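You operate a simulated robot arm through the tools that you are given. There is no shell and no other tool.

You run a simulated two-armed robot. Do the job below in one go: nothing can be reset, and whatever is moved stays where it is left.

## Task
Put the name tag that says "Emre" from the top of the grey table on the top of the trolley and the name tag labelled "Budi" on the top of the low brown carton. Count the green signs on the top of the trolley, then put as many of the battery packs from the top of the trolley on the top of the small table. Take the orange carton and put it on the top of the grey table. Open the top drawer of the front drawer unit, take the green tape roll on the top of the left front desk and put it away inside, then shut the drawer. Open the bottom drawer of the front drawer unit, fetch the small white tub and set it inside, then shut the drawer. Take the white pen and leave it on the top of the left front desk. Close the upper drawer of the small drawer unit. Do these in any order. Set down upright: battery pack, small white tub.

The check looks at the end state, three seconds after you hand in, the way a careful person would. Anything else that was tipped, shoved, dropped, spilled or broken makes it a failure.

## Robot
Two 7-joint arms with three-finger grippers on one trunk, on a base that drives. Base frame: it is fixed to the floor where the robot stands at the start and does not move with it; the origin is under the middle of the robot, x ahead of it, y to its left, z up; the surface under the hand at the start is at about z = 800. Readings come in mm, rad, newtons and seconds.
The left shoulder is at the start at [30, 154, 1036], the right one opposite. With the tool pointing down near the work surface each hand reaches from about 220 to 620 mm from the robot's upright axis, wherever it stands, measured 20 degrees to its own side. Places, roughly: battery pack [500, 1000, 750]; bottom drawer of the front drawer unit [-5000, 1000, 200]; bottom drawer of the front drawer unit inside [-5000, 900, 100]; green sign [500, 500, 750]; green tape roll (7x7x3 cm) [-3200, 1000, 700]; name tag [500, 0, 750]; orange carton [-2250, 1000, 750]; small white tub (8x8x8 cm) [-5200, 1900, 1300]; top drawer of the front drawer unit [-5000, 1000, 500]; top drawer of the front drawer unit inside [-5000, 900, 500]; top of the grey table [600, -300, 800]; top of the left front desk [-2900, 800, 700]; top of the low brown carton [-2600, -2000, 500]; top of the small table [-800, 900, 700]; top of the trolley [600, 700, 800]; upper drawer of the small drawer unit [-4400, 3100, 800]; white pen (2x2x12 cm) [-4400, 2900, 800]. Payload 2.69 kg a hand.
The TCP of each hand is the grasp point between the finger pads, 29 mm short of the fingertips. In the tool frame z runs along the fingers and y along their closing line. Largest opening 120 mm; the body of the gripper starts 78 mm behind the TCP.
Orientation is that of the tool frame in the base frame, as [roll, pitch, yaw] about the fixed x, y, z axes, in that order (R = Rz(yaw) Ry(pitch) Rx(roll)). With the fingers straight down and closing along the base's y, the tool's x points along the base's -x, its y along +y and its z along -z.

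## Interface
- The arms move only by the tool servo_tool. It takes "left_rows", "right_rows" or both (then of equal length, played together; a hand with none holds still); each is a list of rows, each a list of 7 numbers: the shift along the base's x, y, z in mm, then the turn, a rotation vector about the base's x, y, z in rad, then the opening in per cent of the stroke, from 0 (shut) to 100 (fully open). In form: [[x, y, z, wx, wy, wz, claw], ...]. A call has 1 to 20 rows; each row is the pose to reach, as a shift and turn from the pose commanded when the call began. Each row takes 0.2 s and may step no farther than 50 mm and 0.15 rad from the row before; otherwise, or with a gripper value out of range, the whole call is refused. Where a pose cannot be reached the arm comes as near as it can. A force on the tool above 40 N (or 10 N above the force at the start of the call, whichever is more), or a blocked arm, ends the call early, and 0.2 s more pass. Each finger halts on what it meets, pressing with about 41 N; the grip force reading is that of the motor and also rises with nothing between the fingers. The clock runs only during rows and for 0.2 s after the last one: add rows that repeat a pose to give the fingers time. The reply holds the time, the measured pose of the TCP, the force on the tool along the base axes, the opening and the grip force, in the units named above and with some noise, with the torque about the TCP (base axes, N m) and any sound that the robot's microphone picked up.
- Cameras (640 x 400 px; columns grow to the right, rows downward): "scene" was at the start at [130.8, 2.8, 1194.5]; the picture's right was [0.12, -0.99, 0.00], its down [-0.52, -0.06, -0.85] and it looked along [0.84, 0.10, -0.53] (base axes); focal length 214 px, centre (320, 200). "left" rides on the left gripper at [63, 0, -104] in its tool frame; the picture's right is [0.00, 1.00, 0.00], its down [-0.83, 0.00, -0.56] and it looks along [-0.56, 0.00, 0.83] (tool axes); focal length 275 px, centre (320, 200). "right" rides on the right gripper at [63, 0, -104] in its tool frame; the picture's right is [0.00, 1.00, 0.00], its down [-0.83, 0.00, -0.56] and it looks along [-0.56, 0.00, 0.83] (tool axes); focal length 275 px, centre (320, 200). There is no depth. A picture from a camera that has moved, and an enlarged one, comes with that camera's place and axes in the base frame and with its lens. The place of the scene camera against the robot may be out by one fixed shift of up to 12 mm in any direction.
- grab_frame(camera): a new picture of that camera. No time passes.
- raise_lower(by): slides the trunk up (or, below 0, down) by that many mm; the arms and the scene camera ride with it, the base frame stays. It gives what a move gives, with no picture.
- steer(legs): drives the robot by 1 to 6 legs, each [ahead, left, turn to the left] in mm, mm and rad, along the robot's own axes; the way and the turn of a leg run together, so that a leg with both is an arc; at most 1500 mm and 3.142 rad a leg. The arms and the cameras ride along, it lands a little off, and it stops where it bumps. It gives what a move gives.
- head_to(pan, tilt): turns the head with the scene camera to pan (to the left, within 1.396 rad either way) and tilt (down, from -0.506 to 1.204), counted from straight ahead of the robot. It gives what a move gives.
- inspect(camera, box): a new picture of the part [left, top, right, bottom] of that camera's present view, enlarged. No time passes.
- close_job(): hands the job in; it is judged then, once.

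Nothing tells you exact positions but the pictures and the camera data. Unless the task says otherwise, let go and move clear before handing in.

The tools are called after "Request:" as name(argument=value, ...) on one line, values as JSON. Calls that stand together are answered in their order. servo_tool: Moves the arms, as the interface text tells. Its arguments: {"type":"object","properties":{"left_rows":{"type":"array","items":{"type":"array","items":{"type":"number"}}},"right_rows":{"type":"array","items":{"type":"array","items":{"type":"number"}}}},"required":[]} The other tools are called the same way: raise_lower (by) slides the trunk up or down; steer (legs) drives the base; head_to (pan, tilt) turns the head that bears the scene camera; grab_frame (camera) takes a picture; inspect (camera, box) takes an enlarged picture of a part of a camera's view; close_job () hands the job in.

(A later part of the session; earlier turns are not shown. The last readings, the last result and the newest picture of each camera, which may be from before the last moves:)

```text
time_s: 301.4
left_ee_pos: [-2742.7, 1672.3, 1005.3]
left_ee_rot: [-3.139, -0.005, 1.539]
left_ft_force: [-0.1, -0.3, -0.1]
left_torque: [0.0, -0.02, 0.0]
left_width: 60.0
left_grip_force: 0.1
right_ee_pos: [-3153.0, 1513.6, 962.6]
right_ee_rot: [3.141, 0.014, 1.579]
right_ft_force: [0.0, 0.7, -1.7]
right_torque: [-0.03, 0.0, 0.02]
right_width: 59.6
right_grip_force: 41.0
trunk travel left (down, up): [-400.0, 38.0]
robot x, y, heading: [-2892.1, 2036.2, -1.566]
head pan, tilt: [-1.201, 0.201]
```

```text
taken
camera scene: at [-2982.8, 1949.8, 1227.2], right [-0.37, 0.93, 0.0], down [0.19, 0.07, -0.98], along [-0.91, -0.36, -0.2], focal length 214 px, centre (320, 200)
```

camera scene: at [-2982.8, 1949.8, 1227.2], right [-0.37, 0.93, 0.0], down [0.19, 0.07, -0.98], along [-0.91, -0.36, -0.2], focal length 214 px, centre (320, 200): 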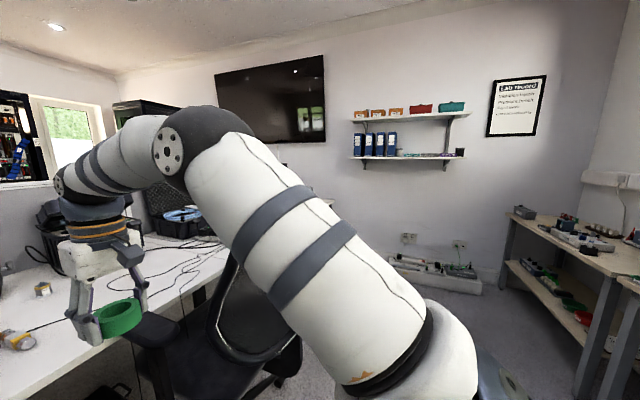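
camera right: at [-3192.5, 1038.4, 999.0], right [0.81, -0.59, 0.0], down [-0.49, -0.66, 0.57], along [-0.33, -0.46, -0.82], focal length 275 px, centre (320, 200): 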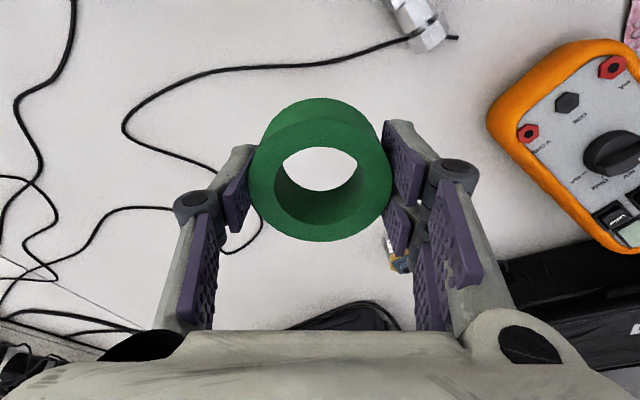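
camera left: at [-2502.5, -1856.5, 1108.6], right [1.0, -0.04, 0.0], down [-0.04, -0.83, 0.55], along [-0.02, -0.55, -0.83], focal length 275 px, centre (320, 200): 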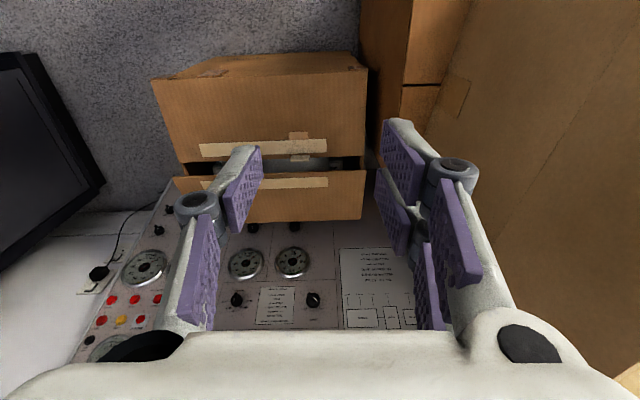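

I tuck the right hand in again and zoom at the wall shelf for the small white tub.

Request:
servo_tool(right_rows=[[30, 25, 5, 0, 0, 0, 45], [60, 50, 10, 0, 0, 0, 45], [90, 75, 20, 0, 0, 0, 45], [120, 100, 30, 0, 0, 0, 45], [150, 125, 38, 0, 0, 0, 45], [169, 145, 44, 0, 0, 0, 45]])

Request:
inspect(camera="scene", box=[340, 90, 480, 180])

Request:
steer(legs=[[0, 0, -1.575]])

Request:
head_to(pan=0.0, tilt=0.3)

Request:
grab_frame(camera="scene")

```text
time_s: 302.8
left_ee_pos: [-2742.5, 1671.4, 1006.4]
left_ee_rot: [-3.14, -0.003, 1.539]
left_ft_force: [0.5, 0.5, 1.0]
left_torque: [0.0, 0.02, -0.02]
left_width: 60.0
left_grip_force: 0.0
right_ee_pos: [-2980.2, 1658.9, 1008.0]
right_ee_rot: [3.141, 0.014, 1.58]
right_ft_force: [0.0, -0.4, -0.8]
right_torque: [-0.05, 0.0, 0.02]
right_width: 59.9
right_grip_force: 41.1
trunk travel left (down, up): [-400.0, 38.0]
robot x, y, heading: [-2893.6, 2039.7, -1.566]
head pan, tilt: [-1.201, 0.201]
```

```text
4.44 times, centred on (410, 135) of scene
camera zoom: at [-2982.6, 1950.1, 1227.3], right [-0.37, 0.93, 0.0], down [0.19, 0.07, -0.98], along [-0.91, -0.36, -0.2], focal length 953 px, centre (-80, 489)
```

zoom: 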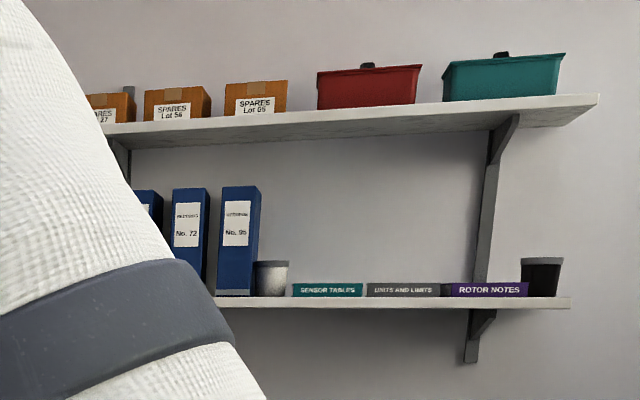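

```text
time_s: 307.0
left_ee_pos: [-3255.5, 1878.6, 1005.3]
left_ee_rot: [-3.14, -0.002, -0.005]
left_ft_force: [0.0, 0.6, 0.3]
left_torque: [-0.02, -0.02, 0.01]
left_width: 60.3
left_grip_force: 0.0
right_ee_pos: [-3274.2, 2114.6, 1007.1]
right_ee_rot: [3.141, 0.014, 0.035]
right_ft_force: [0.2, -0.2, -0.5]
right_torque: [0.04, -0.04, 0.02]
right_width: 59.7
right_grip_force: 40.6
trunk travel left (down, up): [-400.0, 38.0]
robot x, y, heading: [-2891.8, 2038.5, -3.114]
head pan, tilt: [-1.201, 0.201]
```

```text
time_s: 308.4
left_ee_pos: [-3255.2, 1877.8, 1006.6]
left_ee_rot: [-3.14, -0.003, -0.004]
left_ft_force: [0.0, -0.7, -0.1]
left_torque: [0.03, -0.01, 0.02]
left_width: 59.8
left_grip_force: 0.0
right_ee_pos: [-3273.0, 2115.5, 1008.5]
right_ee_rot: [3.14, 0.012, 0.034]
right_ft_force: [0.1, 0.2, -0.9]
right_torque: [-0.01, -0.04, 0.01]
right_width: 59.8
right_grip_force: 41.1
trunk travel left (down, up): [-400.0, 38.0]
robot x, y, heading: [-2894.3, 2037.7, -3.107]
head pan, tilt: [0.0, 0.3]
```

```text
taken
camera scene: at [-3034.8, 2025.0, 1218.0], right [-0.03, 1.0, 0.0], down [0.3, 0.01, -0.96], along [-0.95, -0.03, -0.3], focal length 214 px, centre (320, 200)
```

scene: 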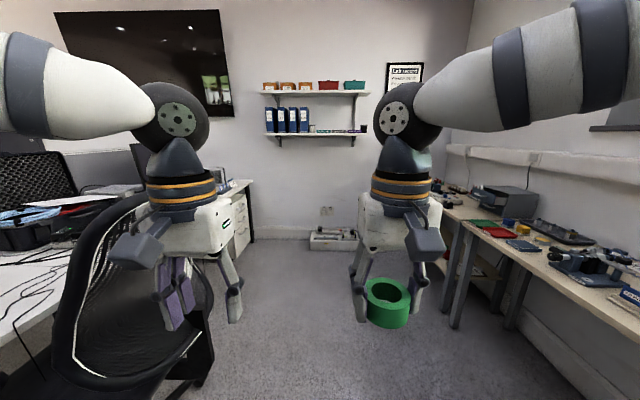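

The small white tub is on the lower wall shelf right next to the blue binders, and the white drawer unit stands beyond the desk on the left. I straighten and drive ahead along the aisle.

Request:
steer(legs=[[0, 0, -0.035], [1350, 0, 0]])

Request:
grab_frame(camera="scene")

Request:
head_to(pan=0.9, tilt=0.5)

Request:
grab_frame(camera="scene")

Request:
head_to(pan=-1.2, tilt=0.4)

Request:
grab_frame(camera="scene")

```text
time_s: 315.4
left_ee_pos: [-4587.6, 1897.2, 1005.4]
left_ee_rot: [-3.14, -0.002, -0.039]
left_ft_force: [-0.1, -0.1, -0.2]
left_torque: [0.02, -0.05, 0.01]
left_width: 59.9
left_grip_force: 0.0
right_ee_pos: [-4598.8, 2135.8, 1008.4]
right_ee_rot: [3.139, 0.013, 0.001]
right_ft_force: [0.0, -0.5, 0.1]
right_torque: [0.0, 0.01, 0.02]
right_width: 59.9
right_grip_force: 41.3
trunk travel left (down, up): [-400.0, 38.0]
robot x, y, heading: [-4220.9, 2043.4, 3.137]
head pan, tilt: [0.0, 0.3]
```

```text
taken
camera scene: at [-4362.9, 2036.2, 1218.0], right [0.0, 1.0, 0.0], down [0.3, 0.0, -0.96], along [-0.96, 0.0, -0.3], focal length 214 px, centre (320, 200)
```

scene: 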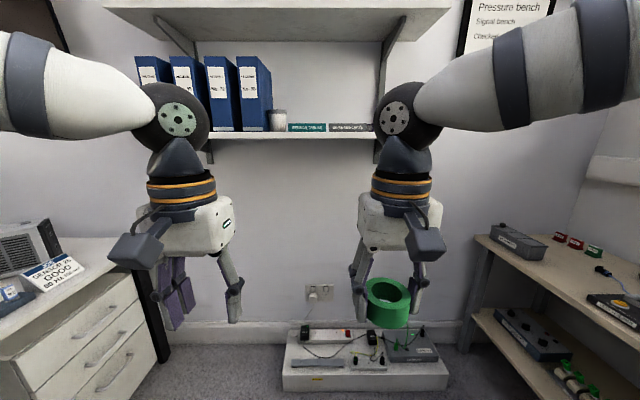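

```text
time_s: 316.6
left_ee_pos: [-4587.9, 1895.2, 1005.4]
left_ee_rot: [-3.139, -0.004, -0.041]
left_ft_force: [-0.2, 0.5, -1.0]
left_torque: [-0.02, 0.05, 0.01]
left_width: 60.1
left_grip_force: 0.1
right_ee_pos: [-4598.9, 2136.7, 1008.9]
right_ee_rot: [3.14, 0.012, 0.001]
right_ft_force: [-0.1, -0.4, -0.7]
right_torque: [-0.02, -0.01, 0.0]
right_width: 59.8
right_grip_force: 40.9
trunk travel left (down, up): [-400.0, 38.0]
robot x, y, heading: [-4219.2, 2040.0, 3.133]
head pan, tilt: [0.901, 0.499]
```

```text
taken
camera scene: at [-4326.2, 1964.8, 1199.6], right [-0.78, 0.62, 0.0], down [0.3, 0.37, -0.88], along [-0.55, -0.69, -0.48], focal length 214 px, centre (320, 200)
```

scene: 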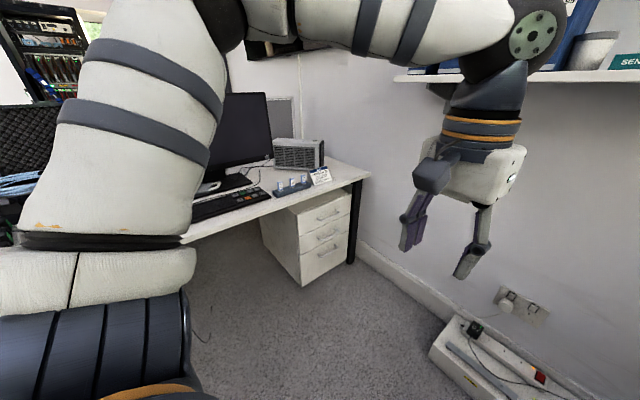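

```text
time_s: 318.6
left_ee_pos: [-4587.7, 1895.8, 1006.4]
left_ee_rot: [-3.14, -0.003, -0.04]
left_ft_force: [0.3, -0.9, -0.6]
left_torque: [0.0, 0.0, -0.03]
left_width: 60.2
left_grip_force: 0.0
right_ee_pos: [-4598.5, 2134.4, 1009.3]
right_ee_rot: [3.14, 0.013, -0.001]
right_ft_force: [0.1, 1.1, -0.7]
right_torque: [0.0, 0.03, 0.0]
right_width: 59.6
right_grip_force: 41.6
trunk travel left (down, up): [-400.0, 38.0]
robot x, y, heading: [-4220.4, 2041.5, 3.14]
head pan, tilt: [-1.201, 0.4]
```

```text
taken
camera scene: at [-4302.5, 2122.3, 1208.7], right [0.93, 0.36, 0.0], down [0.14, -0.36, -0.92], along [-0.33, 0.86, -0.39], focal length 214 px, centre (320, 200)
```

scene: 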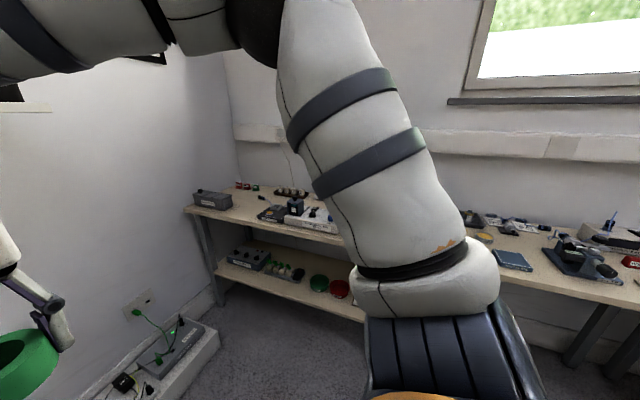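

I see the drawer unit at the desk's far end: three drawers with bar handles facing +y, front at about y 1245, x −4750…−5120. I move to about (-4620, 1770), turned towards it, for a closer look.

Request:
steer(legs=[[0, 0, 0.69], [400, -40, 0]])

Request:
head_to(pan=0.3, tilt=0.7)

Request:
grab_frame(camera="scene")

Request:
inspect(camera="scene", box=[200, 100, 440, 330])

Request:
grab_frame(camera="left")

```text
time_s: 323.0
left_ee_pos: [-4747.8, 1472.2, 1005.9]
left_ee_rot: [-3.141, -0.002, 0.653]
left_ft_force: [0.3, -0.5, -0.8]
left_torque: [0.04, -0.06, -0.01]
left_width: 60.0
left_grip_force: 0.1
right_ee_pos: [-4907.8, 1649.5, 1007.5]
right_ee_rot: [3.139, 0.012, 0.693]
right_ft_force: [-1.4, 0.7, -1.8]
right_torque: [0.03, -0.02, 0.0]
right_width: 59.7
right_grip_force: 41.2
trunk travel left (down, up): [-400.0, 38.0]
robot x, y, heading: [-4555.1, 1823.5, -2.455]
head pan, tilt: [-1.201, 0.4]
```

```text
time_s: 324.6
left_ee_pos: [-4746.9, 1472.3, 1006.5]
left_ee_rot: [3.141, -0.003, 0.652]
left_ft_force: [0.7, -0.2, 1.0]
left_torque: [0.0, 0.0, 0.0]
left_width: 59.8
left_grip_force: 0.0
right_ee_pos: [-4907.9, 1650.3, 1008.6]
right_ee_rot: [3.139, 0.011, 0.693]
right_ft_force: [-0.2, -0.7, -0.6]
right_torque: [-0.02, 0.01, 0.0]
right_width: 59.4
right_grip_force: 41.2
trunk travel left (down, up): [-400.0, 38.0]
robot x, y, heading: [-4558.2, 1820.6, -2.45]
head pan, tilt: [0.3, 0.7]
```

```text
taken
camera scene: at [-4643.5, 1712.5, 1181.9], right [-0.84, 0.55, 0.0], down [0.35, 0.54, -0.77], along [-0.42, -0.64, -0.64], focal length 214 px, centre (320, 200)
```

scene: 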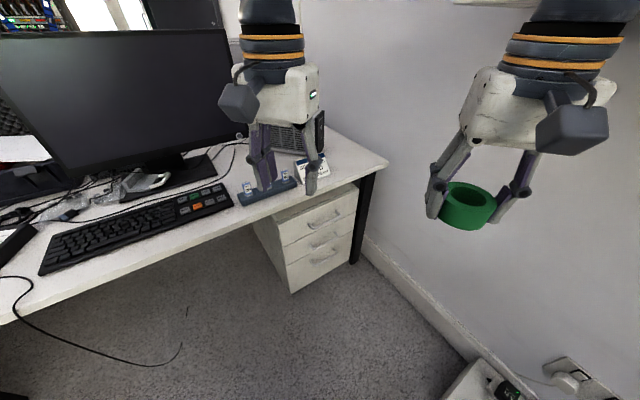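

```text
1.74 times, centred on (320, 215) of scene
camera zoom: at [-4643.5, 1712.5, 1181.9], right [-0.84, 0.55, 0.0], down [0.35, 0.54, -0.77], along [-0.42, -0.64, -0.64], focal length 373 px, centre (320, 174)
```

zoom: 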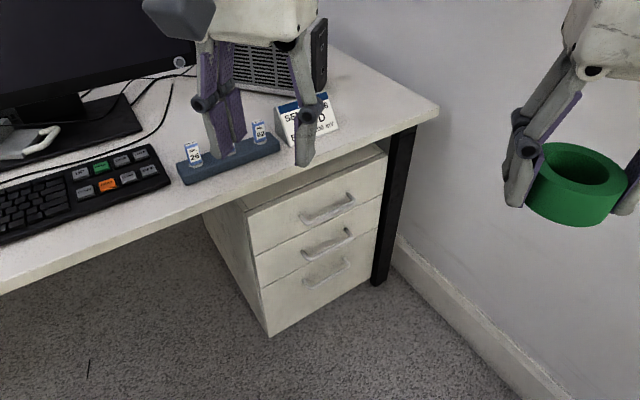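

```text
taken
camera left: at [-4697.6, 1510.3, 1109.3], right [0.6, -0.8, 0.0], down [-0.66, -0.5, 0.55], along [-0.44, -0.33, -0.83], focal length 275 px, centre (320, 200)
```

left: 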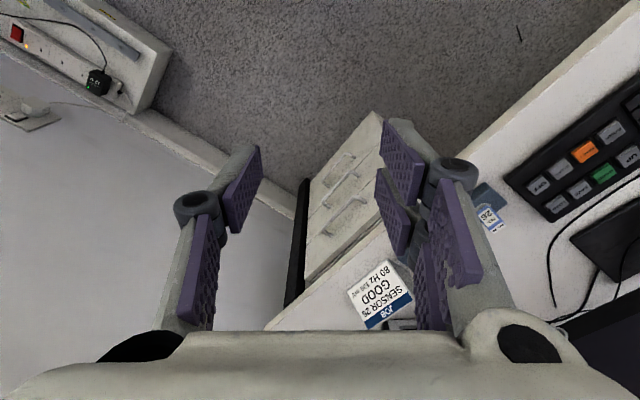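

I zoom in with the left camera on the handles.

Request:
inspect(camera="left", box=[270, 100, 430, 260])

Request:
inspect(camera="scene", box=[250, 160, 380, 300])

```text
2.50 times, centred on (350, 180) of left
camera zoom: at [-4697.6, 1510.3, 1109.3], right [0.6, -0.8, 0.0], down [-0.66, -0.5, 0.55], along [-0.44, -0.33, -0.83], focal length 688 px, centre (245, 250)
```

zoom: 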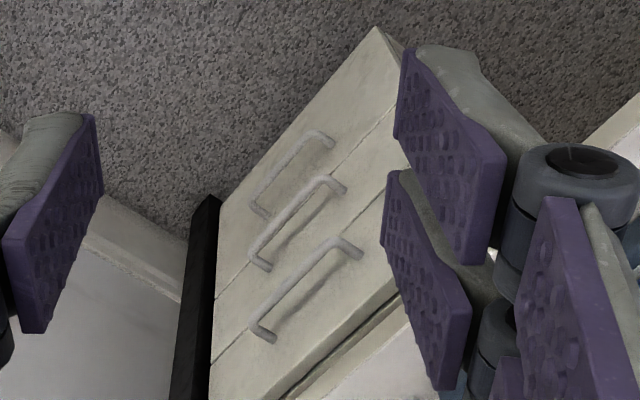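

```text
2.86 times, centred on (315, 230) of scene
camera zoom: at [-4643.5, 1712.5, 1181.9], right [-0.84, 0.55, 0.0], down [0.35, 0.54, -0.77], along [-0.42, -0.64, -0.64], focal length 613 px, centre (334, 114)
```

zoom: 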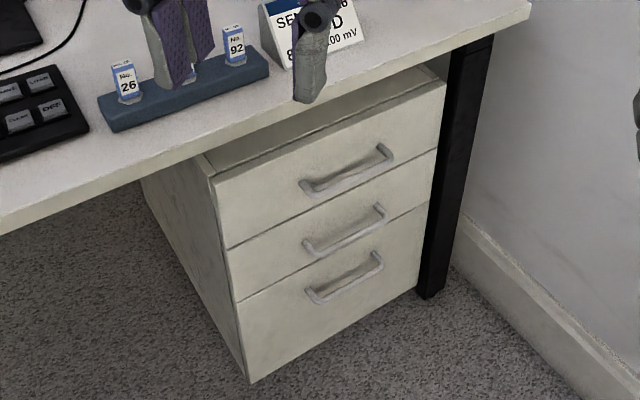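

The D-handles protrude about 3 cm; the top one spans x ≈ −4915…−5044 at z ≈ 590, y ≈ 1230. I'll pull it with the left hand held horizontally. First I move the right hand (with the tape) out of the way, lower the trunk, and turn the left hand to yaw 0.

Request:
servo_tool(right_rows=[[-16, 19, 15, 0, 0, 0, 45], [-32, 38, 30, 0, 0, 0, 45], [-48, 57, 45, 0, 0, 0, 45], [-64, 77, 60, 0, 0, 0, 45], [-64, 77, 60, 0, 0, 0, 45]], left_rows=[[0, 0, 0, 0, 0, -0.13, 60], [0, 0, 0, 0, 0, -0.26, 60], [0, 0, 0, 0, 0, -0.39, 60], [0, 0, 0, 0, 0, -0.52, 60], [0, 0, 0, 0, 0, -0.652, 60]])

Request:
raise_lower(by=-200)

Request:
servo_tool(left_rows=[[-15, -12, -8, -0.14, 0, 0, 60], [-30, -24, -16, -0.28, 0, 0, 60], [-45, -36, -24, -0.42, 0, 0, 60], [-60, -48, -32, -0.56, 0, 0, 60], [-75, -60, -40, -0.7, 0, 0, 60], [-90, -72, -48, -0.84, 0, 0, 60], [-105, -84, -56, -0.98, 0, 0, 60], [-120, -96, -64, -1.12, 0, 0, 60], [-135, -100, -72, -1.26, 0, 0, 60], [-145, -100, -80, -1.4, 0, 0, 60], [-150, -100, -90, -1.5708, 0, 0, 60]])

Request:
grab_frame(camera="left")

Request:
grab_frame(camera="scene")

```text
time_s: 325.8
left_ee_pos: [-4747.2, 1471.6, 1004.7]
left_ee_rot: [-3.141, -0.006, -0.001]
left_ft_force: [-0.4, 1.3, 0.7]
left_torque: [0.0, -0.01, 0.01]
left_width: 72.2
left_grip_force: 0.1
right_ee_pos: [-4974.8, 1725.3, 1067.1]
right_ee_rot: [3.139, 0.011, 0.692]
right_ft_force: [-0.2, -0.5, 0.3]
right_torque: [0.01, -0.01, 0.01]
right_width: 59.6
right_grip_force: 40.8
trunk travel left (down, up): [-400.0, 38.0]
robot x, y, heading: [-4561.6, 1817.5, -2.454]
head pan, tilt: [0.3, 0.7]
```

```text
time_s: 328.0
left_ee_pos: [-4745.2, 1472.0, 807.8]
left_ee_rot: [-3.141, -0.002, 0.001]
left_ft_force: [0.4, -0.1, 2.0]
left_torque: [-0.02, 0.01, 0.01]
left_width: 71.8
left_grip_force: 0.1
right_ee_pos: [-4972.6, 1727.4, 868.0]
right_ee_rot: [3.14, 0.011, 0.693]
right_ft_force: [-0.7, -0.3, -0.8]
right_torque: [0.0, 0.02, 0.03]
right_width: 59.6
right_grip_force: 41.1
trunk travel left (down, up): [-200.0, 238.0]
robot x, y, heading: [-4558.2, 1818.3, -2.453]
head pan, tilt: [0.3, 0.7]
```

```text
refused: row 11 steps farther than a row can; nothing moved
```

```text
taken
camera left: at [-4684.7, 1472.3, 909.5], right [0.0, -1.0, 0.0], down [-0.83, 0.0, 0.55], along [-0.55, 0.0, -0.83], focal length 275 px, centre (320, 200)
```

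left: 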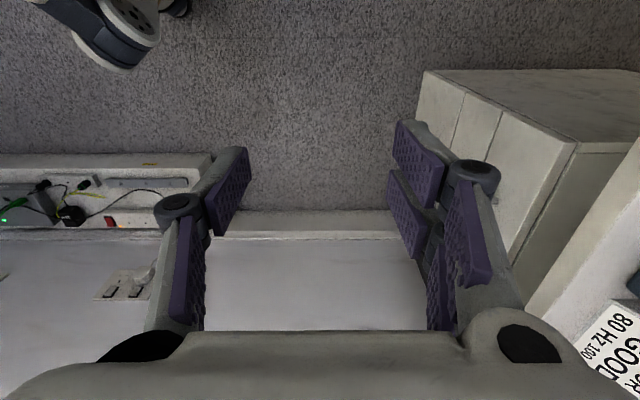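

```text
taken
camera scene: at [-4699.9, 1666.0, 968.1], right [-0.84, 0.55, 0.0], down [0.35, 0.54, -0.77], along [-0.42, -0.64, -0.64], focal length 214 px, centre (320, 200)
```

scene: 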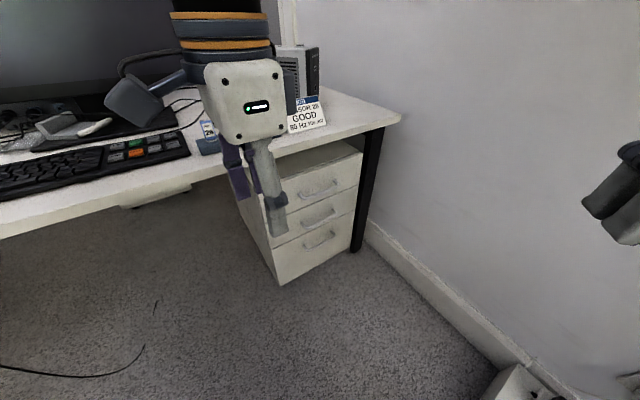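

The side view puts the unit's front near y ≈ 1150–1200. I redo the rotation of the left hand in smaller steps.

Request:
servo_tool(left_rows=[[-15, -8, -8, -0.135, 0, 0, 60], [-30, -16, -16, -0.27, 0, 0, 60], [-45, -24, -24, -0.405, 0, 0, 60], [-60, -32, -32, -0.54, 0, 0, 60], [-75, -40, -40, -0.675, 0, 0, 60], [-90, -48, -48, -0.81, 0, 0, 60], [-105, -56, -56, -0.945, 0, 0, 60], [-120, -60, -64, -1.08, 0, 0, 60], [-130, -60, -72, -1.215, 0, 0, 60], [-140, -60, -80, -1.35, 0, 0, 60], [-150, -60, -88, -1.485, 0, 0, 60], [-155, -60, -95, -1.5708, 0, 0, 60]])

Request:
grab_frame(camera="left")

Request:
grab_frame(camera="scene")

```text
time_s: 330.6
left_ee_pos: [-4904.3, 1412.6, 712.8]
left_ee_rot: [1.57, 0.001, 0.002]
left_ft_force: [1.4, 1.1, -0.1]
left_torque: [0.02, -0.03, 0.01]
left_width: 71.7
left_grip_force: 0.0
right_ee_pos: [-4971.7, 1726.4, 868.2]
right_ee_rot: [3.14, 0.012, 0.694]
right_ft_force: [-0.4, -0.6, -0.6]
right_torque: [0.01, -0.04, -0.02]
right_width: 59.5
right_grip_force: 40.5
trunk travel left (down, up): [-200.0, 238.0]
robot x, y, heading: [-4557.4, 1818.8, -2.454]
head pan, tilt: [0.3, 0.7]
```

```text
taken
camera left: at [-4841.4, 1517.5, 711.3], right [0.0, 0.0, 1.0], down [-0.83, 0.55, 0.0], along [-0.55, -0.83, 0.0], focal length 275 px, centre (320, 200)
```

left: 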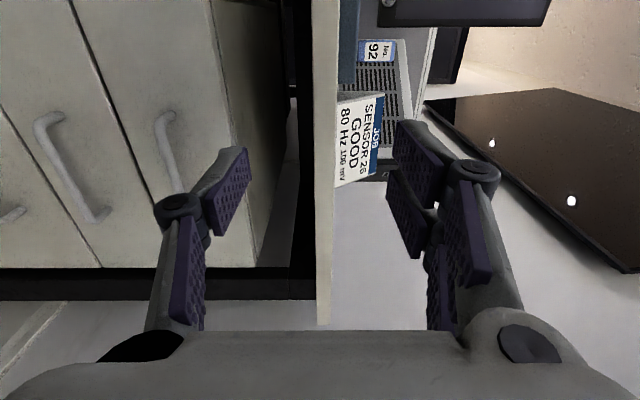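

```text
taken
camera scene: at [-4700.1, 1665.8, 968.1], right [-0.84, 0.55, 0.0], down [0.35, 0.54, -0.76], along [-0.42, -0.64, -0.64], focal length 214 px, centre (320, 200)
```

scene: 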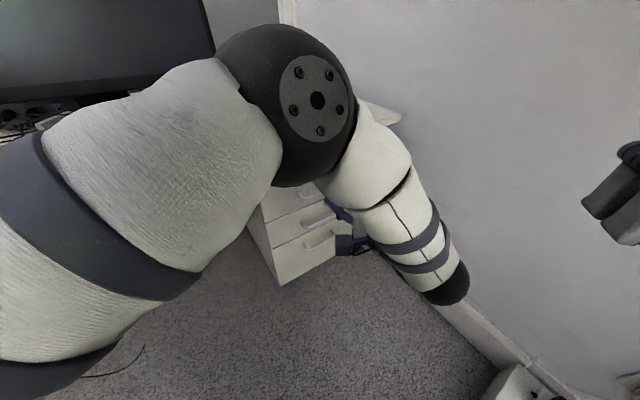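

The hand is now horizontal and reachable. I zoom in on its view of the handles.

Request:
inspect(camera="left", box=[0, 0, 350, 300])

```text
1.33 times, centred on (175, 150) of left
camera zoom: at [-4841.4, 1517.5, 711.3], right [0.0, 0.0, 1.0], down [-0.83, 0.55, 0.0], along [-0.55, -0.83, 0.0], focal length 367 px, centre (513, 267)
```

zoom: 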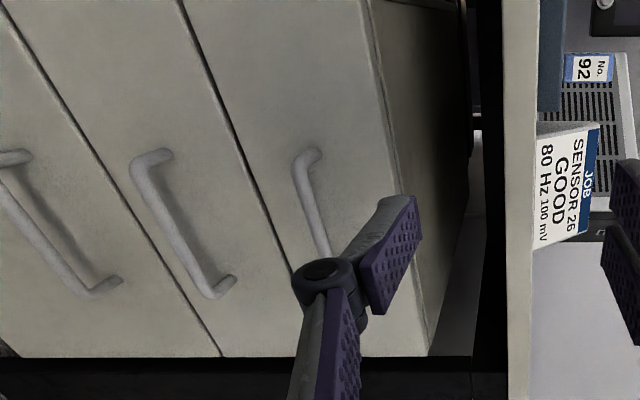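

The views fix the top handle well: bar at y≈1195, z≈527, x −4940…−5070; the bottom handle is at z≈269. I lower the left hand to that height in front of it.

Request:
servo_tool(left_rows=[[-20, 0, -40, 0, 0, 0, 60], [-40, 0, -80, 0, 0, 0, 60], [-60, 0, -120, 0, 0, 0, 60], [-80, 0, -155, 0, 0, 0, 60], [-100, 0, -186, 0, 0, 0, 60], [-100, 0, -186, 0, 0, 0, 60]])

Request:
grab_frame(camera="left")

Request:
grab_frame(camera="scene")

```text
time_s: 332.0
left_ee_pos: [-4958.0, 1401.9, 553.7]
left_ee_rot: [1.574, 0.0, 0.003]
left_ft_force: [0.1, 0.8, 0.0]
left_torque: [0.03, 0.02, -0.03]
left_width: 72.1
left_grip_force: 0.1
left hand out of reach, approached as far as the arm can: row 4, 5, 6
right_ee_pos: [-4972.2, 1726.5, 867.7]
right_ee_rot: [3.141, 0.01, 0.692]
right_ft_force: [-0.3, -0.5, 0.0]
right_torque: [0.03, -0.05, 0.0]
right_width: 59.5
right_grip_force: 41.7
trunk travel left (down, up): [-200.0, 238.0]
robot x, y, heading: [-4558.7, 1816.2, -2.456]
head pan, tilt: [0.3, 0.7]
```

```text
taken
camera left: at [-4895.4, 1507.0, 552.7], right [0.0, 0.0, 1.0], down [-0.83, 0.55, 0.0], along [-0.55, -0.83, 0.0], focal length 275 px, centre (320, 200)
```

left: 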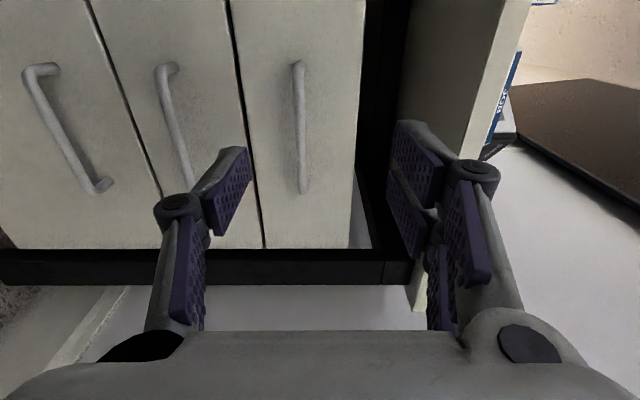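

```text
taken
camera scene: at [-4700.0, 1665.9, 968.1], right [-0.84, 0.55, 0.0], down [0.35, 0.54, -0.76], along [-0.42, -0.64, -0.64], focal length 214 px, centre (320, 200)
```

scene: 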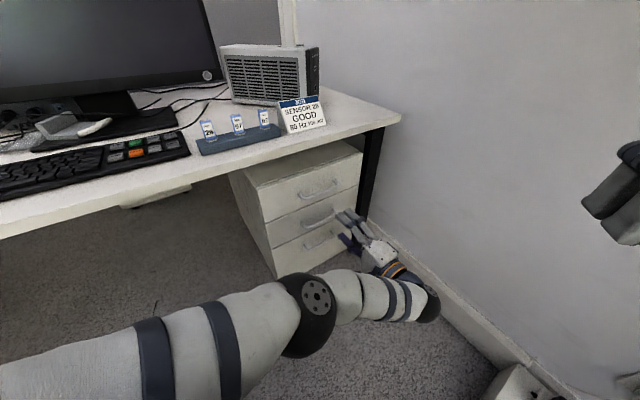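

The arm is at its limit; I need the trunk lower and the base closer. I raise the right hand a bit, lower the trunk fully, and move the base about 100 mm nearer.

Request:
servo_tool(right_rows=[[-13, 15, 25, 0, 0, 0, 45], [-26, 31, 50, 0, 0, 0, 45], [-38, 46, 70, 0, 0, 0, 45], [-38, 46, 70, 0, 0, 0, 45]])

Request:
raise_lower(by=-190)

Request:
steer(legs=[[94, 48, 0]])

Request:
grab_frame(camera="left")

Request:
grab_frame(camera="scene")

```text
time_s: 333.0
left_ee_pos: [-4956.8, 1401.5, 553.7]
left_ee_rot: [1.572, 0.0, 0.002]
left_ft_force: [-0.4, 0.7, -1.0]
left_torque: [-0.03, 0.01, 0.03]
left_width: 72.1
left_grip_force: 0.0
right_ee_pos: [-5002.5, 1748.0, 892.7]
right_ee_rot: [3.139, 0.013, 0.693]
right_ft_force: [0.4, -0.4, -0.6]
right_torque: [-0.01, 0.0, 0.01]
right_width: 59.6
right_grip_force: 41.1
right hand out of reach, approached as far as the arm can: row 2, 3, 4
trunk travel left (down, up): [-200.0, 238.0]
robot x, y, heading: [-4560.4, 1821.4, -2.455]
head pan, tilt: [0.3, 0.7]
```

```text
time_s: 335.0
left_ee_pos: [-4961.7, 1399.6, 343.8]
left_ee_rot: [1.606, -0.041, 0.002]
left_ft_force: [-0.3, 0.0, -0.1]
left_torque: [0.04, -0.03, -0.03]
left_width: 72.1
left_grip_force: 0.1
right_ee_pos: [-5046.9, 1710.9, 638.6]
right_ee_rot: [3.137, -0.171, 0.693]
right_ft_force: [-0.4, -0.4, -1.1]
right_torque: [0.04, 0.01, 0.02]
right_width: 59.2
right_grip_force: 41.1
trunk travel left (down, up): [-10.0, 428.0]
robot x, y, heading: [-4559.0, 1823.2, -2.45]
head pan, tilt: [0.3, 0.7]
```

```text
time_s: 336.2
left_ee_pos: [-5003.8, 1304.0, 344.6]
left_ee_rot: [1.607, -0.045, 0.002]
left_ft_force: [0.9, -0.3, -0.3]
left_torque: [0.0, 0.0, 0.0]
left_width: 72.0
left_grip_force: 0.1
right_ee_pos: [-5087.3, 1615.0, 639.9]
right_ee_rot: [3.135, -0.17, 0.694]
right_ft_force: [0.1, 0.0, -0.1]
right_torque: [0.01, 0.0, 0.01]
right_width: 59.6
right_grip_force: 41.0
trunk travel left (down, up): [-10.0, 428.0]
robot x, y, heading: [-4601.3, 1721.2, -2.455]
head pan, tilt: [0.3, 0.7]
```

```text
taken
camera left: at [-4941.8, 1407.5, 349.9], right [-0.05, -0.04, 1.0], down [-0.83, 0.55, -0.02], along [-0.55, -0.83, -0.06], focal length 275 px, centre (320, 200)
```

left: 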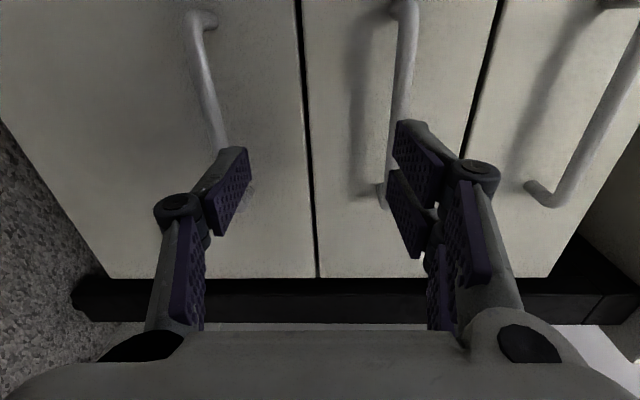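

```text
taken
camera scene: at [-4791.3, 1528.6, 764.9], right [-0.84, 0.55, 0.0], down [0.35, 0.54, -0.77], along [-0.42, -0.64, -0.64], focal length 214 px, centre (320, 200)
```

scene: 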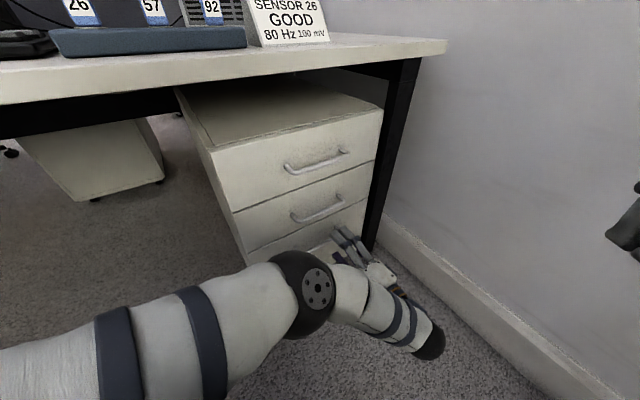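

Both hands drifted slightly in attitude at their reach limits. I bring the right hand back to a comfortable raised pose and lift the left hand to handle height, correcting both attitudes.

Request:
servo_tool(left_rows=[[0, 10, 40, -0.012, 0.014, 0, 60], [0, 15, 80, -0.024, 0.028, 0, 60], [0, 15, 120, -0.036, 0.043, 0, 60], [0, 10, 155, -0.036, 0.043, 0, 60], [0, 5, 182, -0.036, 0.043, 0, 60], [0, 0, 182, -0.036, 0.043, 0, 60]], right_rows=[[12, 1, 10, -0.02, 0.022, 0, 45], [24, 2, 20, -0.036, 0.044, 0, 45], [36, 3, 30, -0.054, 0.066, 0, 45], [48, 4, 40, -0.073, 0.088, 0, 45], [60, 5, 50, -0.09, 0.11, 0, 45], [71, 7, 60, -0.109, 0.131, 0, 45]])

Request:
grab_frame(camera="left")

Request:
head_to(pan=0.0, tilt=0.5)

Request:
grab_frame(camera="scene")

```text
time_s: 337.6
left_ee_pos: [-5002.4, 1302.5, 526.8]
left_ee_rot: [1.575, 0.003, -0.001]
left_ft_force: [-0.3, 1.4, -0.5]
left_torque: [0.0, -0.01, 0.01]
left_width: 72.2
left_grip_force: 0.0
left hand out of reach, approached as far as the arm can: row 1, 2, 3, 4, 5
right_ee_pos: [-5012.6, 1613.9, 675.6]
right_ee_rot: [3.134, -0.001, 0.694]
right_ft_force: [0.4, -0.2, -1.0]
right_torque: [0.03, 0.01, 0.01]
right_width: 59.4
right_grip_force: 41.3
right hand out of reach, approached as far as the arm can: row 2, 3, 4, 5, 6
trunk travel left (down, up): [-10.0, 428.0]
robot x, y, heading: [-4598.0, 1722.4, -2.454]
head pan, tilt: [0.3, 0.7]
```

```text
taken
camera left: at [-4939.8, 1407.4, 527.0], right [0.0, 0.0, 1.0], down [-0.83, 0.56, 0.0], along [-0.56, -0.83, 0.0], focal length 275 px, centre (320, 200)
```

left: 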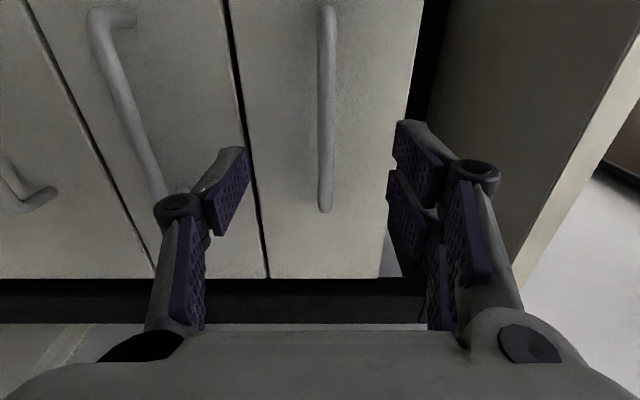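

```text
time_s: 338.4
left_ee_pos: [-5001.5, 1302.9, 526.6]
left_ee_rot: [1.575, 0.0, 0.001]
left_ft_force: [-0.3, -0.1, -0.3]
left_torque: [0.01, 0.04, 0.0]
left_width: 72.2
left_grip_force: 0.0
right_ee_pos: [-5013.5, 1614.1, 677.3]
right_ee_rot: [3.132, 0.001, 0.692]
right_ft_force: [-0.1, -0.5, -2.1]
right_torque: [0.0, 0.0, 0.0]
right_width: 59.6
right_grip_force: 40.5
trunk travel left (down, up): [-10.0, 428.0]
robot x, y, heading: [-4597.0, 1721.2, -2.454]
head pan, tilt: [0.0, 0.499]
```

```text
taken
camera scene: at [-4814.8, 1541.7, 782.6], right [-0.64, 0.77, 0.0], down [0.37, 0.3, -0.88], along [-0.68, -0.56, -0.48], focal length 214 px, centre (320, 200)
```

scene: 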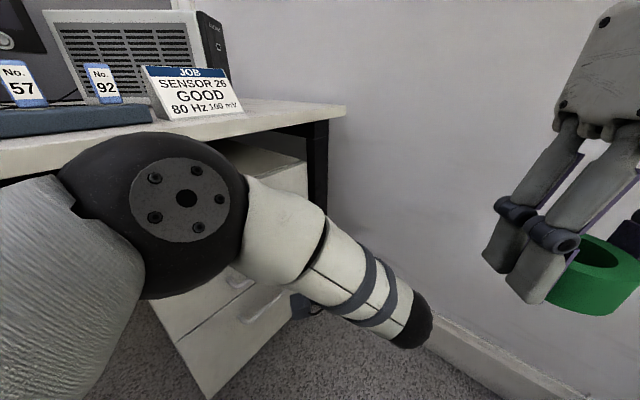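

The hand is level with the handle (bar at z≈532). I advance it so the fingers straddle the bar, then check.

Request:
servo_tool(left_rows=[[0, -25, 3, 0, 0, 0, 60], [-2, -50, 5, 0, 0, 0, 60], [-4, -70, 5, 0, 0, 0, 60], [-4, -85, 5, 0, 0, 0, 60], [-4, -92, 5, 0, 0, 0, 60], [-4, -92, 5, 0, 0, 0, 60]])

Request:
grab_frame(camera="left")

```text
time_s: 339.8
left_ee_pos: [-5006.6, 1213.0, 531.3]
left_ee_rot: [1.571, 0.0, 0.002]
left_ft_force: [-0.3, 0.0, -0.4]
left_torque: [0.04, 0.0, -0.01]
left_width: 72.0
left_grip_force: 0.1
right_ee_pos: [-5012.5, 1613.3, 676.7]
right_ee_rot: [3.136, 0.001, 0.692]
right_ft_force: [0.0, -0.5, -0.3]
right_torque: [0.01, -0.01, -0.04]
right_width: 59.5
right_grip_force: 41.0
trunk travel left (down, up): [-10.0, 428.0]
robot x, y, heading: [-4601.8, 1722.9, -2.452]
head pan, tilt: [0.0, 0.499]
```

```text
taken
camera left: at [-4945.0, 1317.4, 530.3], right [0.0, 0.0, 1.0], down [-0.83, 0.55, 0.0], along [-0.55, -0.83, 0.0], focal length 275 px, centre (320, 200)
```

left: 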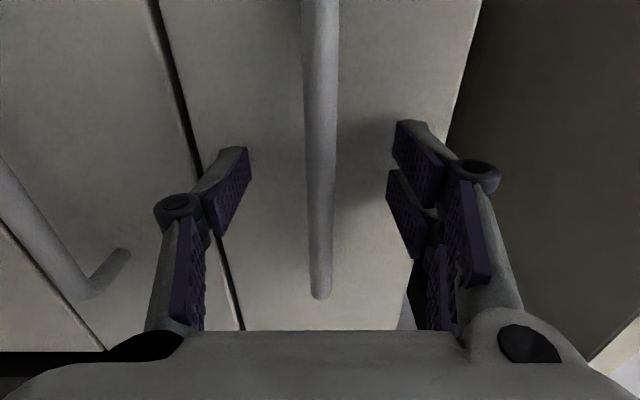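

The bar lies right between the pads. I close on it.

Request:
servo_tool(left_rows=[[0, 0, 0, 0, 0, 0, 30], [0, 0, 0, 0, 0, 0, 5], [0, 0, 0, 0, 0, 0, 5], [0, 0, 0, 0, 0, 0, 5]])

Request:
grab_frame(camera="left")

```text
time_s: 340.8
left_ee_pos: [-5007.2, 1212.4, 531.9]
left_ee_rot: [1.571, 0.001, 0.001]
left_ft_force: [-2.0, -1.2, 4.2]
left_torque: [-0.01, -0.18, 0.0]
left_width: 10.3
left_grip_force: 38.1
right_ee_pos: [-5013.2, 1615.4, 675.3]
right_ee_rot: [3.135, 0.0, 0.694]
right_ft_force: [-0.1, -0.9, -1.0]
right_torque: [0.03, 0.02, -0.01]
right_width: 59.7
right_grip_force: 40.5
trunk travel left (down, up): [-10.0, 428.0]
robot x, y, heading: [-4600.3, 1724.2, -2.452]
head pan, tilt: [0.0, 0.499]
```

```text
taken
camera left: at [-4945.0, 1317.5, 530.6], right [0.0, 0.0, 1.0], down [-0.83, 0.55, 0.0], along [-0.55, -0.83, 0.0], focal length 275 px, centre (320, 200)
```

left: 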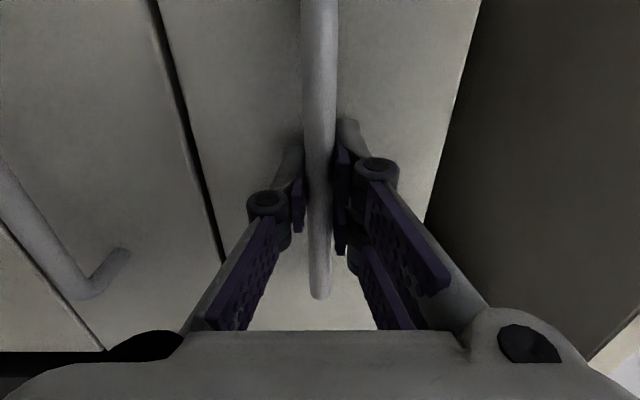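

I have the handle. First I move the right hand with the tape further aside, then pull the drawer gently.

Request:
servo_tool(right_rows=[[-35, 12, 5, 0, 0, 0, 45], [-70, 24, 10, 0, 0, 0, 45], [-105, 36, 15, 0, 0, 0, 45], [-137, 46, 20, 0, 0, 0, 45]])

Request:
servo_tool(left_rows=[[0, 10, 0, 0, 0, 0, 5], [0, 25, 0, 0, 0, 0, 5], [0, 45, 0, 0, 0, 0, 5], [0, 65, 0, 0, 0, 0, 5]])

Request:
grab_frame(camera="left")

Request:
grab_frame(camera="scene")

```text
time_s: 341.8
left_ee_pos: [-5007.3, 1213.3, 531.4]
left_ee_rot: [1.572, 0.002, 0.002]
left_ft_force: [-2.3, -0.1, 4.9]
left_torque: [0.0, -0.14, 0.17]
left_width: 10.4
left_grip_force: 36.9
right_ee_pos: [-5144.7, 1635.7, 647.8]
right_ee_rot: [3.135, 0.002, 0.694]
right_ft_force: [-0.1, 0.1, -0.9]
right_torque: [-0.01, -0.02, 0.01]
right_width: 59.8
right_grip_force: 40.6
right hand out of reach, approached as far as the arm can: row 1, 2, 3, 4
trunk travel left (down, up): [-10.0, 428.0]
robot x, y, heading: [-4600.5, 1722.4, -2.454]
head pan, tilt: [0.0, 0.499]
```

```text
time_s: 342.8
left_ee_pos: [-5006.6, 1277.5, 530.7]
left_ee_rot: [1.571, 0.0, 0.003]
left_ft_force: [0.4, 0.9, 5.0]
left_torque: [0.03, -0.02, 0.99]
left_width: 10.4
left_grip_force: 38.0
right_ee_pos: [-5145.0, 1637.2, 648.3]
right_ee_rot: [3.135, 0.002, 0.692]
right_ft_force: [0.4, -0.3, 0.3]
right_torque: [-0.01, -0.01, -0.03]
right_width: 59.5
right_grip_force: 40.8
trunk travel left (down, up): [-10.0, 428.0]
robot x, y, heading: [-4599.4, 1721.1, -2.453]
head pan, tilt: [0.0, 0.499]
```

```text
taken
camera left: at [-4945.0, 1381.3, 530.8], right [0.0, 0.0, 1.0], down [-0.83, 0.55, 0.0], along [-0.55, -0.83, 0.0], focal length 275 px, centre (320, 200)
```

left: 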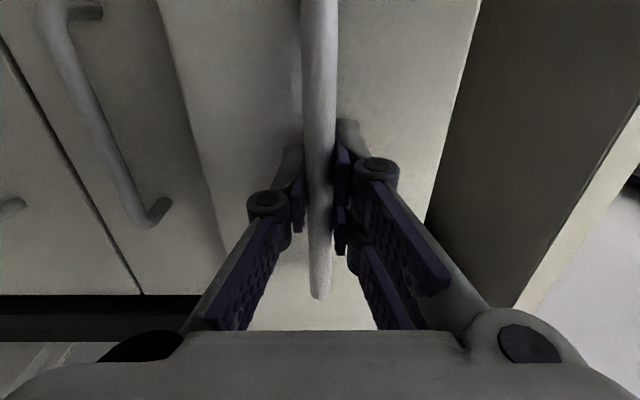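

```text
taken
camera scene: at [-4814.8, 1541.9, 782.7], right [-0.64, 0.77, 0.0], down [0.37, 0.3, -0.88], along [-0.68, -0.56, -0.48], focal length 214 px, centre (320, 200)
```

scene: 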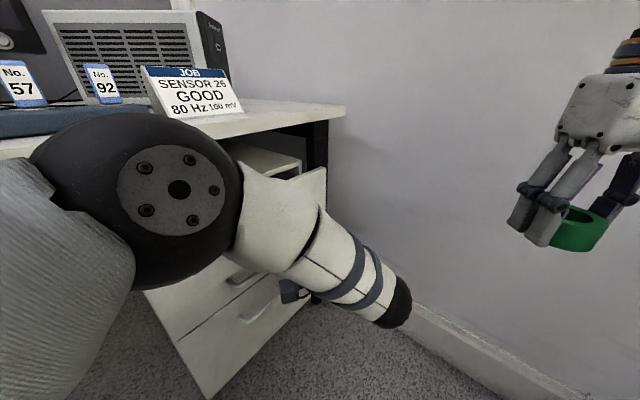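

The drawer slides. I keep pulling to about 250 mm open.

Request:
servo_tool(left_rows=[[0, 25, 0, 0, 0, 0, 5], [0, 50, 0, 0, 0, 0, 5], [0, 75, 0, 0, 0, 0, 5], [0, 100, 0, 0, 0, 0, 5], [0, 125, 0, 0, 0, 0, 5], [0, 150, 0, 0, 0, 0, 5], [0, 175, 0, 0, 0, 0, 5], [0, 190, 0, 0, 0, 0, 5]])

Request:
grab_frame(camera="left")

Request:
grab_frame(camera="scene")

```text
time_s: 343.6
left_ee_pos: [-5003.3, 1308.8, 532.0]
left_ee_rot: [1.59, 0.0, -0.017]
left_ft_force: [-7.8, -0.9, -8.3]
left_torque: [0.11, 0.12, -0.45]
left_width: 10.4
left_grip_force: 37.4
left hand out of reach, approached as far as the arm can: row 2, 3
right_ee_pos: [-5146.5, 1636.5, 648.8]
right_ee_rot: [3.135, 0.0, 0.692]
right_ft_force: [0.2, 0.8, -0.3]
right_torque: [-0.01, -0.03, -0.02]
right_width: 60.0
right_grip_force: 40.7
trunk travel left (down, up): [-10.0, 428.0]
robot x, y, heading: [-4600.9, 1725.4, -2.456]
head pan, tilt: [0.0, 0.499]
stopped in row 3 (left hand): the force on the tool passed its limit at 43 N (the readings are from after the stop); the commanded pose is now the measured one
```

```text
taken
camera left: at [-4940.1, 1411.9, 532.8], right [0.0, -0.02, 1.0], down [-0.82, 0.57, 0.01], along [-0.57, -0.82, -0.02], focal length 275 px, centre (320, 200)
```

left: 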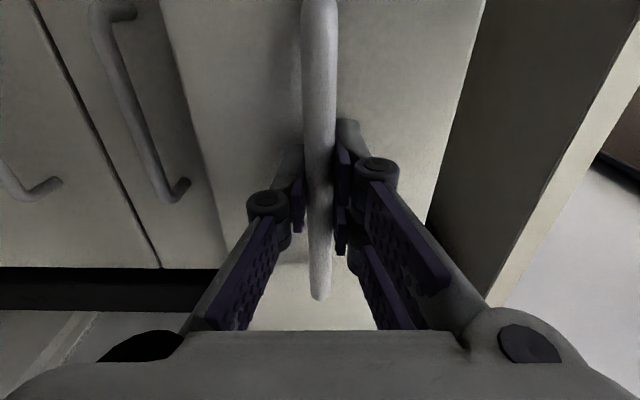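

```text
taken
camera scene: at [-4816.6, 1541.9, 782.3], right [-0.63, 0.77, 0.0], down [0.37, 0.3, -0.88], along [-0.68, -0.56, -0.48], focal length 214 px, centre (320, 200)
```

scene: 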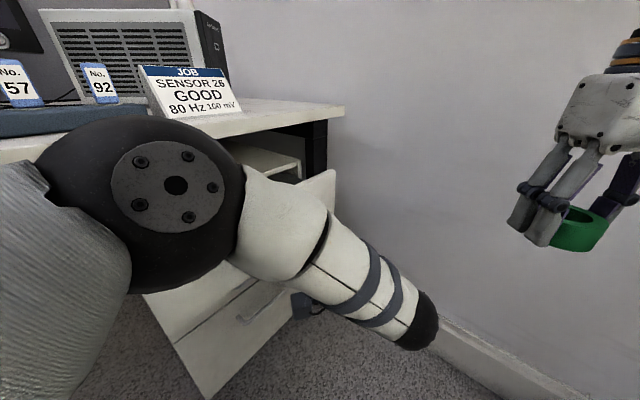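

The arm is folded to its limit with the drawer about 95 mm open. I pull on by moving the base 160 mm in +y while holding the handle.

Request:
steer(legs=[[-51, -62, 0]])

Request:
grab_frame(camera="left")

```text
time_s: 344.8
left_ee_pos: [-5004.7, 1387.0, 531.6]
left_ee_rot: [1.59, 0.0, -0.014]
left_ft_force: [-9.2, 0.0, -17.3]
left_torque: [-0.05, 0.15, -0.62]
left_width: 10.3
left_grip_force: 37.7
right_ee_pos: [-5147.0, 1714.7, 647.5]
right_ee_rot: [3.133, 0.001, 0.691]
right_ft_force: [0.7, -0.2, -1.2]
right_torque: [0.0, 0.03, 0.01]
right_width: 59.7
right_grip_force: 41.0
trunk travel left (down, up): [-10.0, 428.0]
robot x, y, heading: [-4601.6, 1800.7, -2.452]
head pan, tilt: [0.0, 0.499]
```

```text
taken
camera left: at [-4940.3, 1490.6, 532.8], right [-0.01, -0.02, 1.0], down [-0.82, 0.57, 0.01], along [-0.57, -0.82, -0.02], focal length 275 px, centre (320, 200)
```

left: 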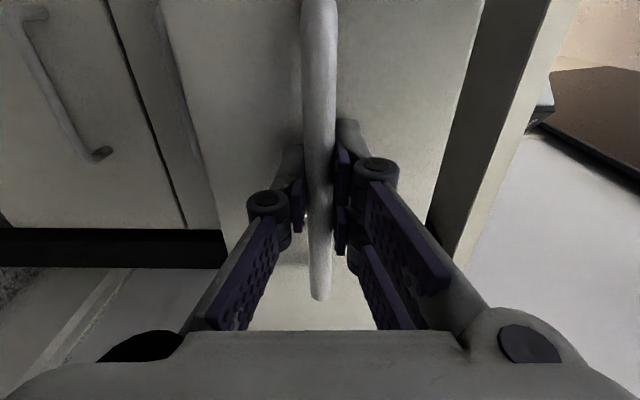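

That works smoothly; another 90 mm.

Request:
steer(legs=[[-57, -70, 0]])

Request:
grab_frame(camera="left")

Request:
grab_frame(camera="scene")

```text
time_s: 346.0
left_ee_pos: [-5004.1, 1479.4, 532.6]
left_ee_rot: [1.593, -0.002, -0.009]
left_ft_force: [29.6, 0.8, -16.3]
left_torque: [-0.09, 0.16, -0.68]
left_width: 10.6
left_grip_force: 38.0
right_ee_pos: [-5147.8, 1806.0, 649.2]
right_ee_rot: [3.135, 0.002, 0.694]
right_ft_force: [-0.2, -0.1, -0.7]
right_torque: [0.0, -0.02, 0.01]
right_width: 59.6
right_grip_force: 41.4
trunk travel left (down, up): [-10.0, 428.0]
robot x, y, heading: [-4603.4, 1894.5, -2.454]
head pan, tilt: [0.0, 0.499]
```

```text
taken
camera left: at [-4940.8, 1582.3, 533.1], right [-0.01, -0.02, 1.0], down [-0.83, 0.56, 0.01], along [-0.56, -0.83, -0.02], focal length 275 px, centre (320, 200)
```

left: 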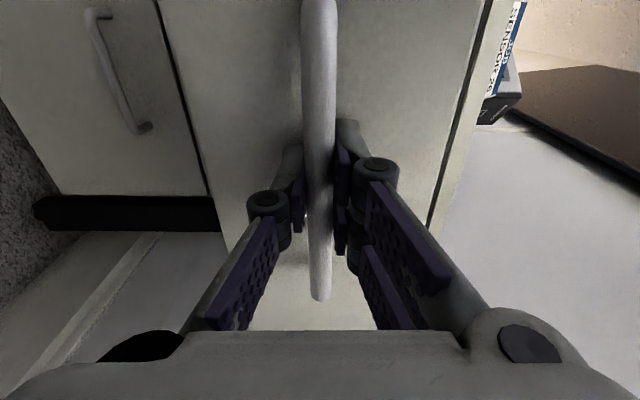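

```text
taken
camera scene: at [-4818.0, 1712.5, 782.7], right [-0.64, 0.77, 0.0], down [0.37, 0.3, -0.88], along [-0.68, -0.56, -0.48], focal length 214 px, centre (320, 200)
```

scene: 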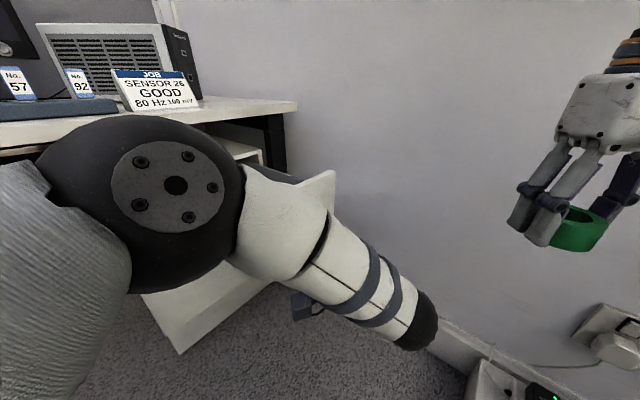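

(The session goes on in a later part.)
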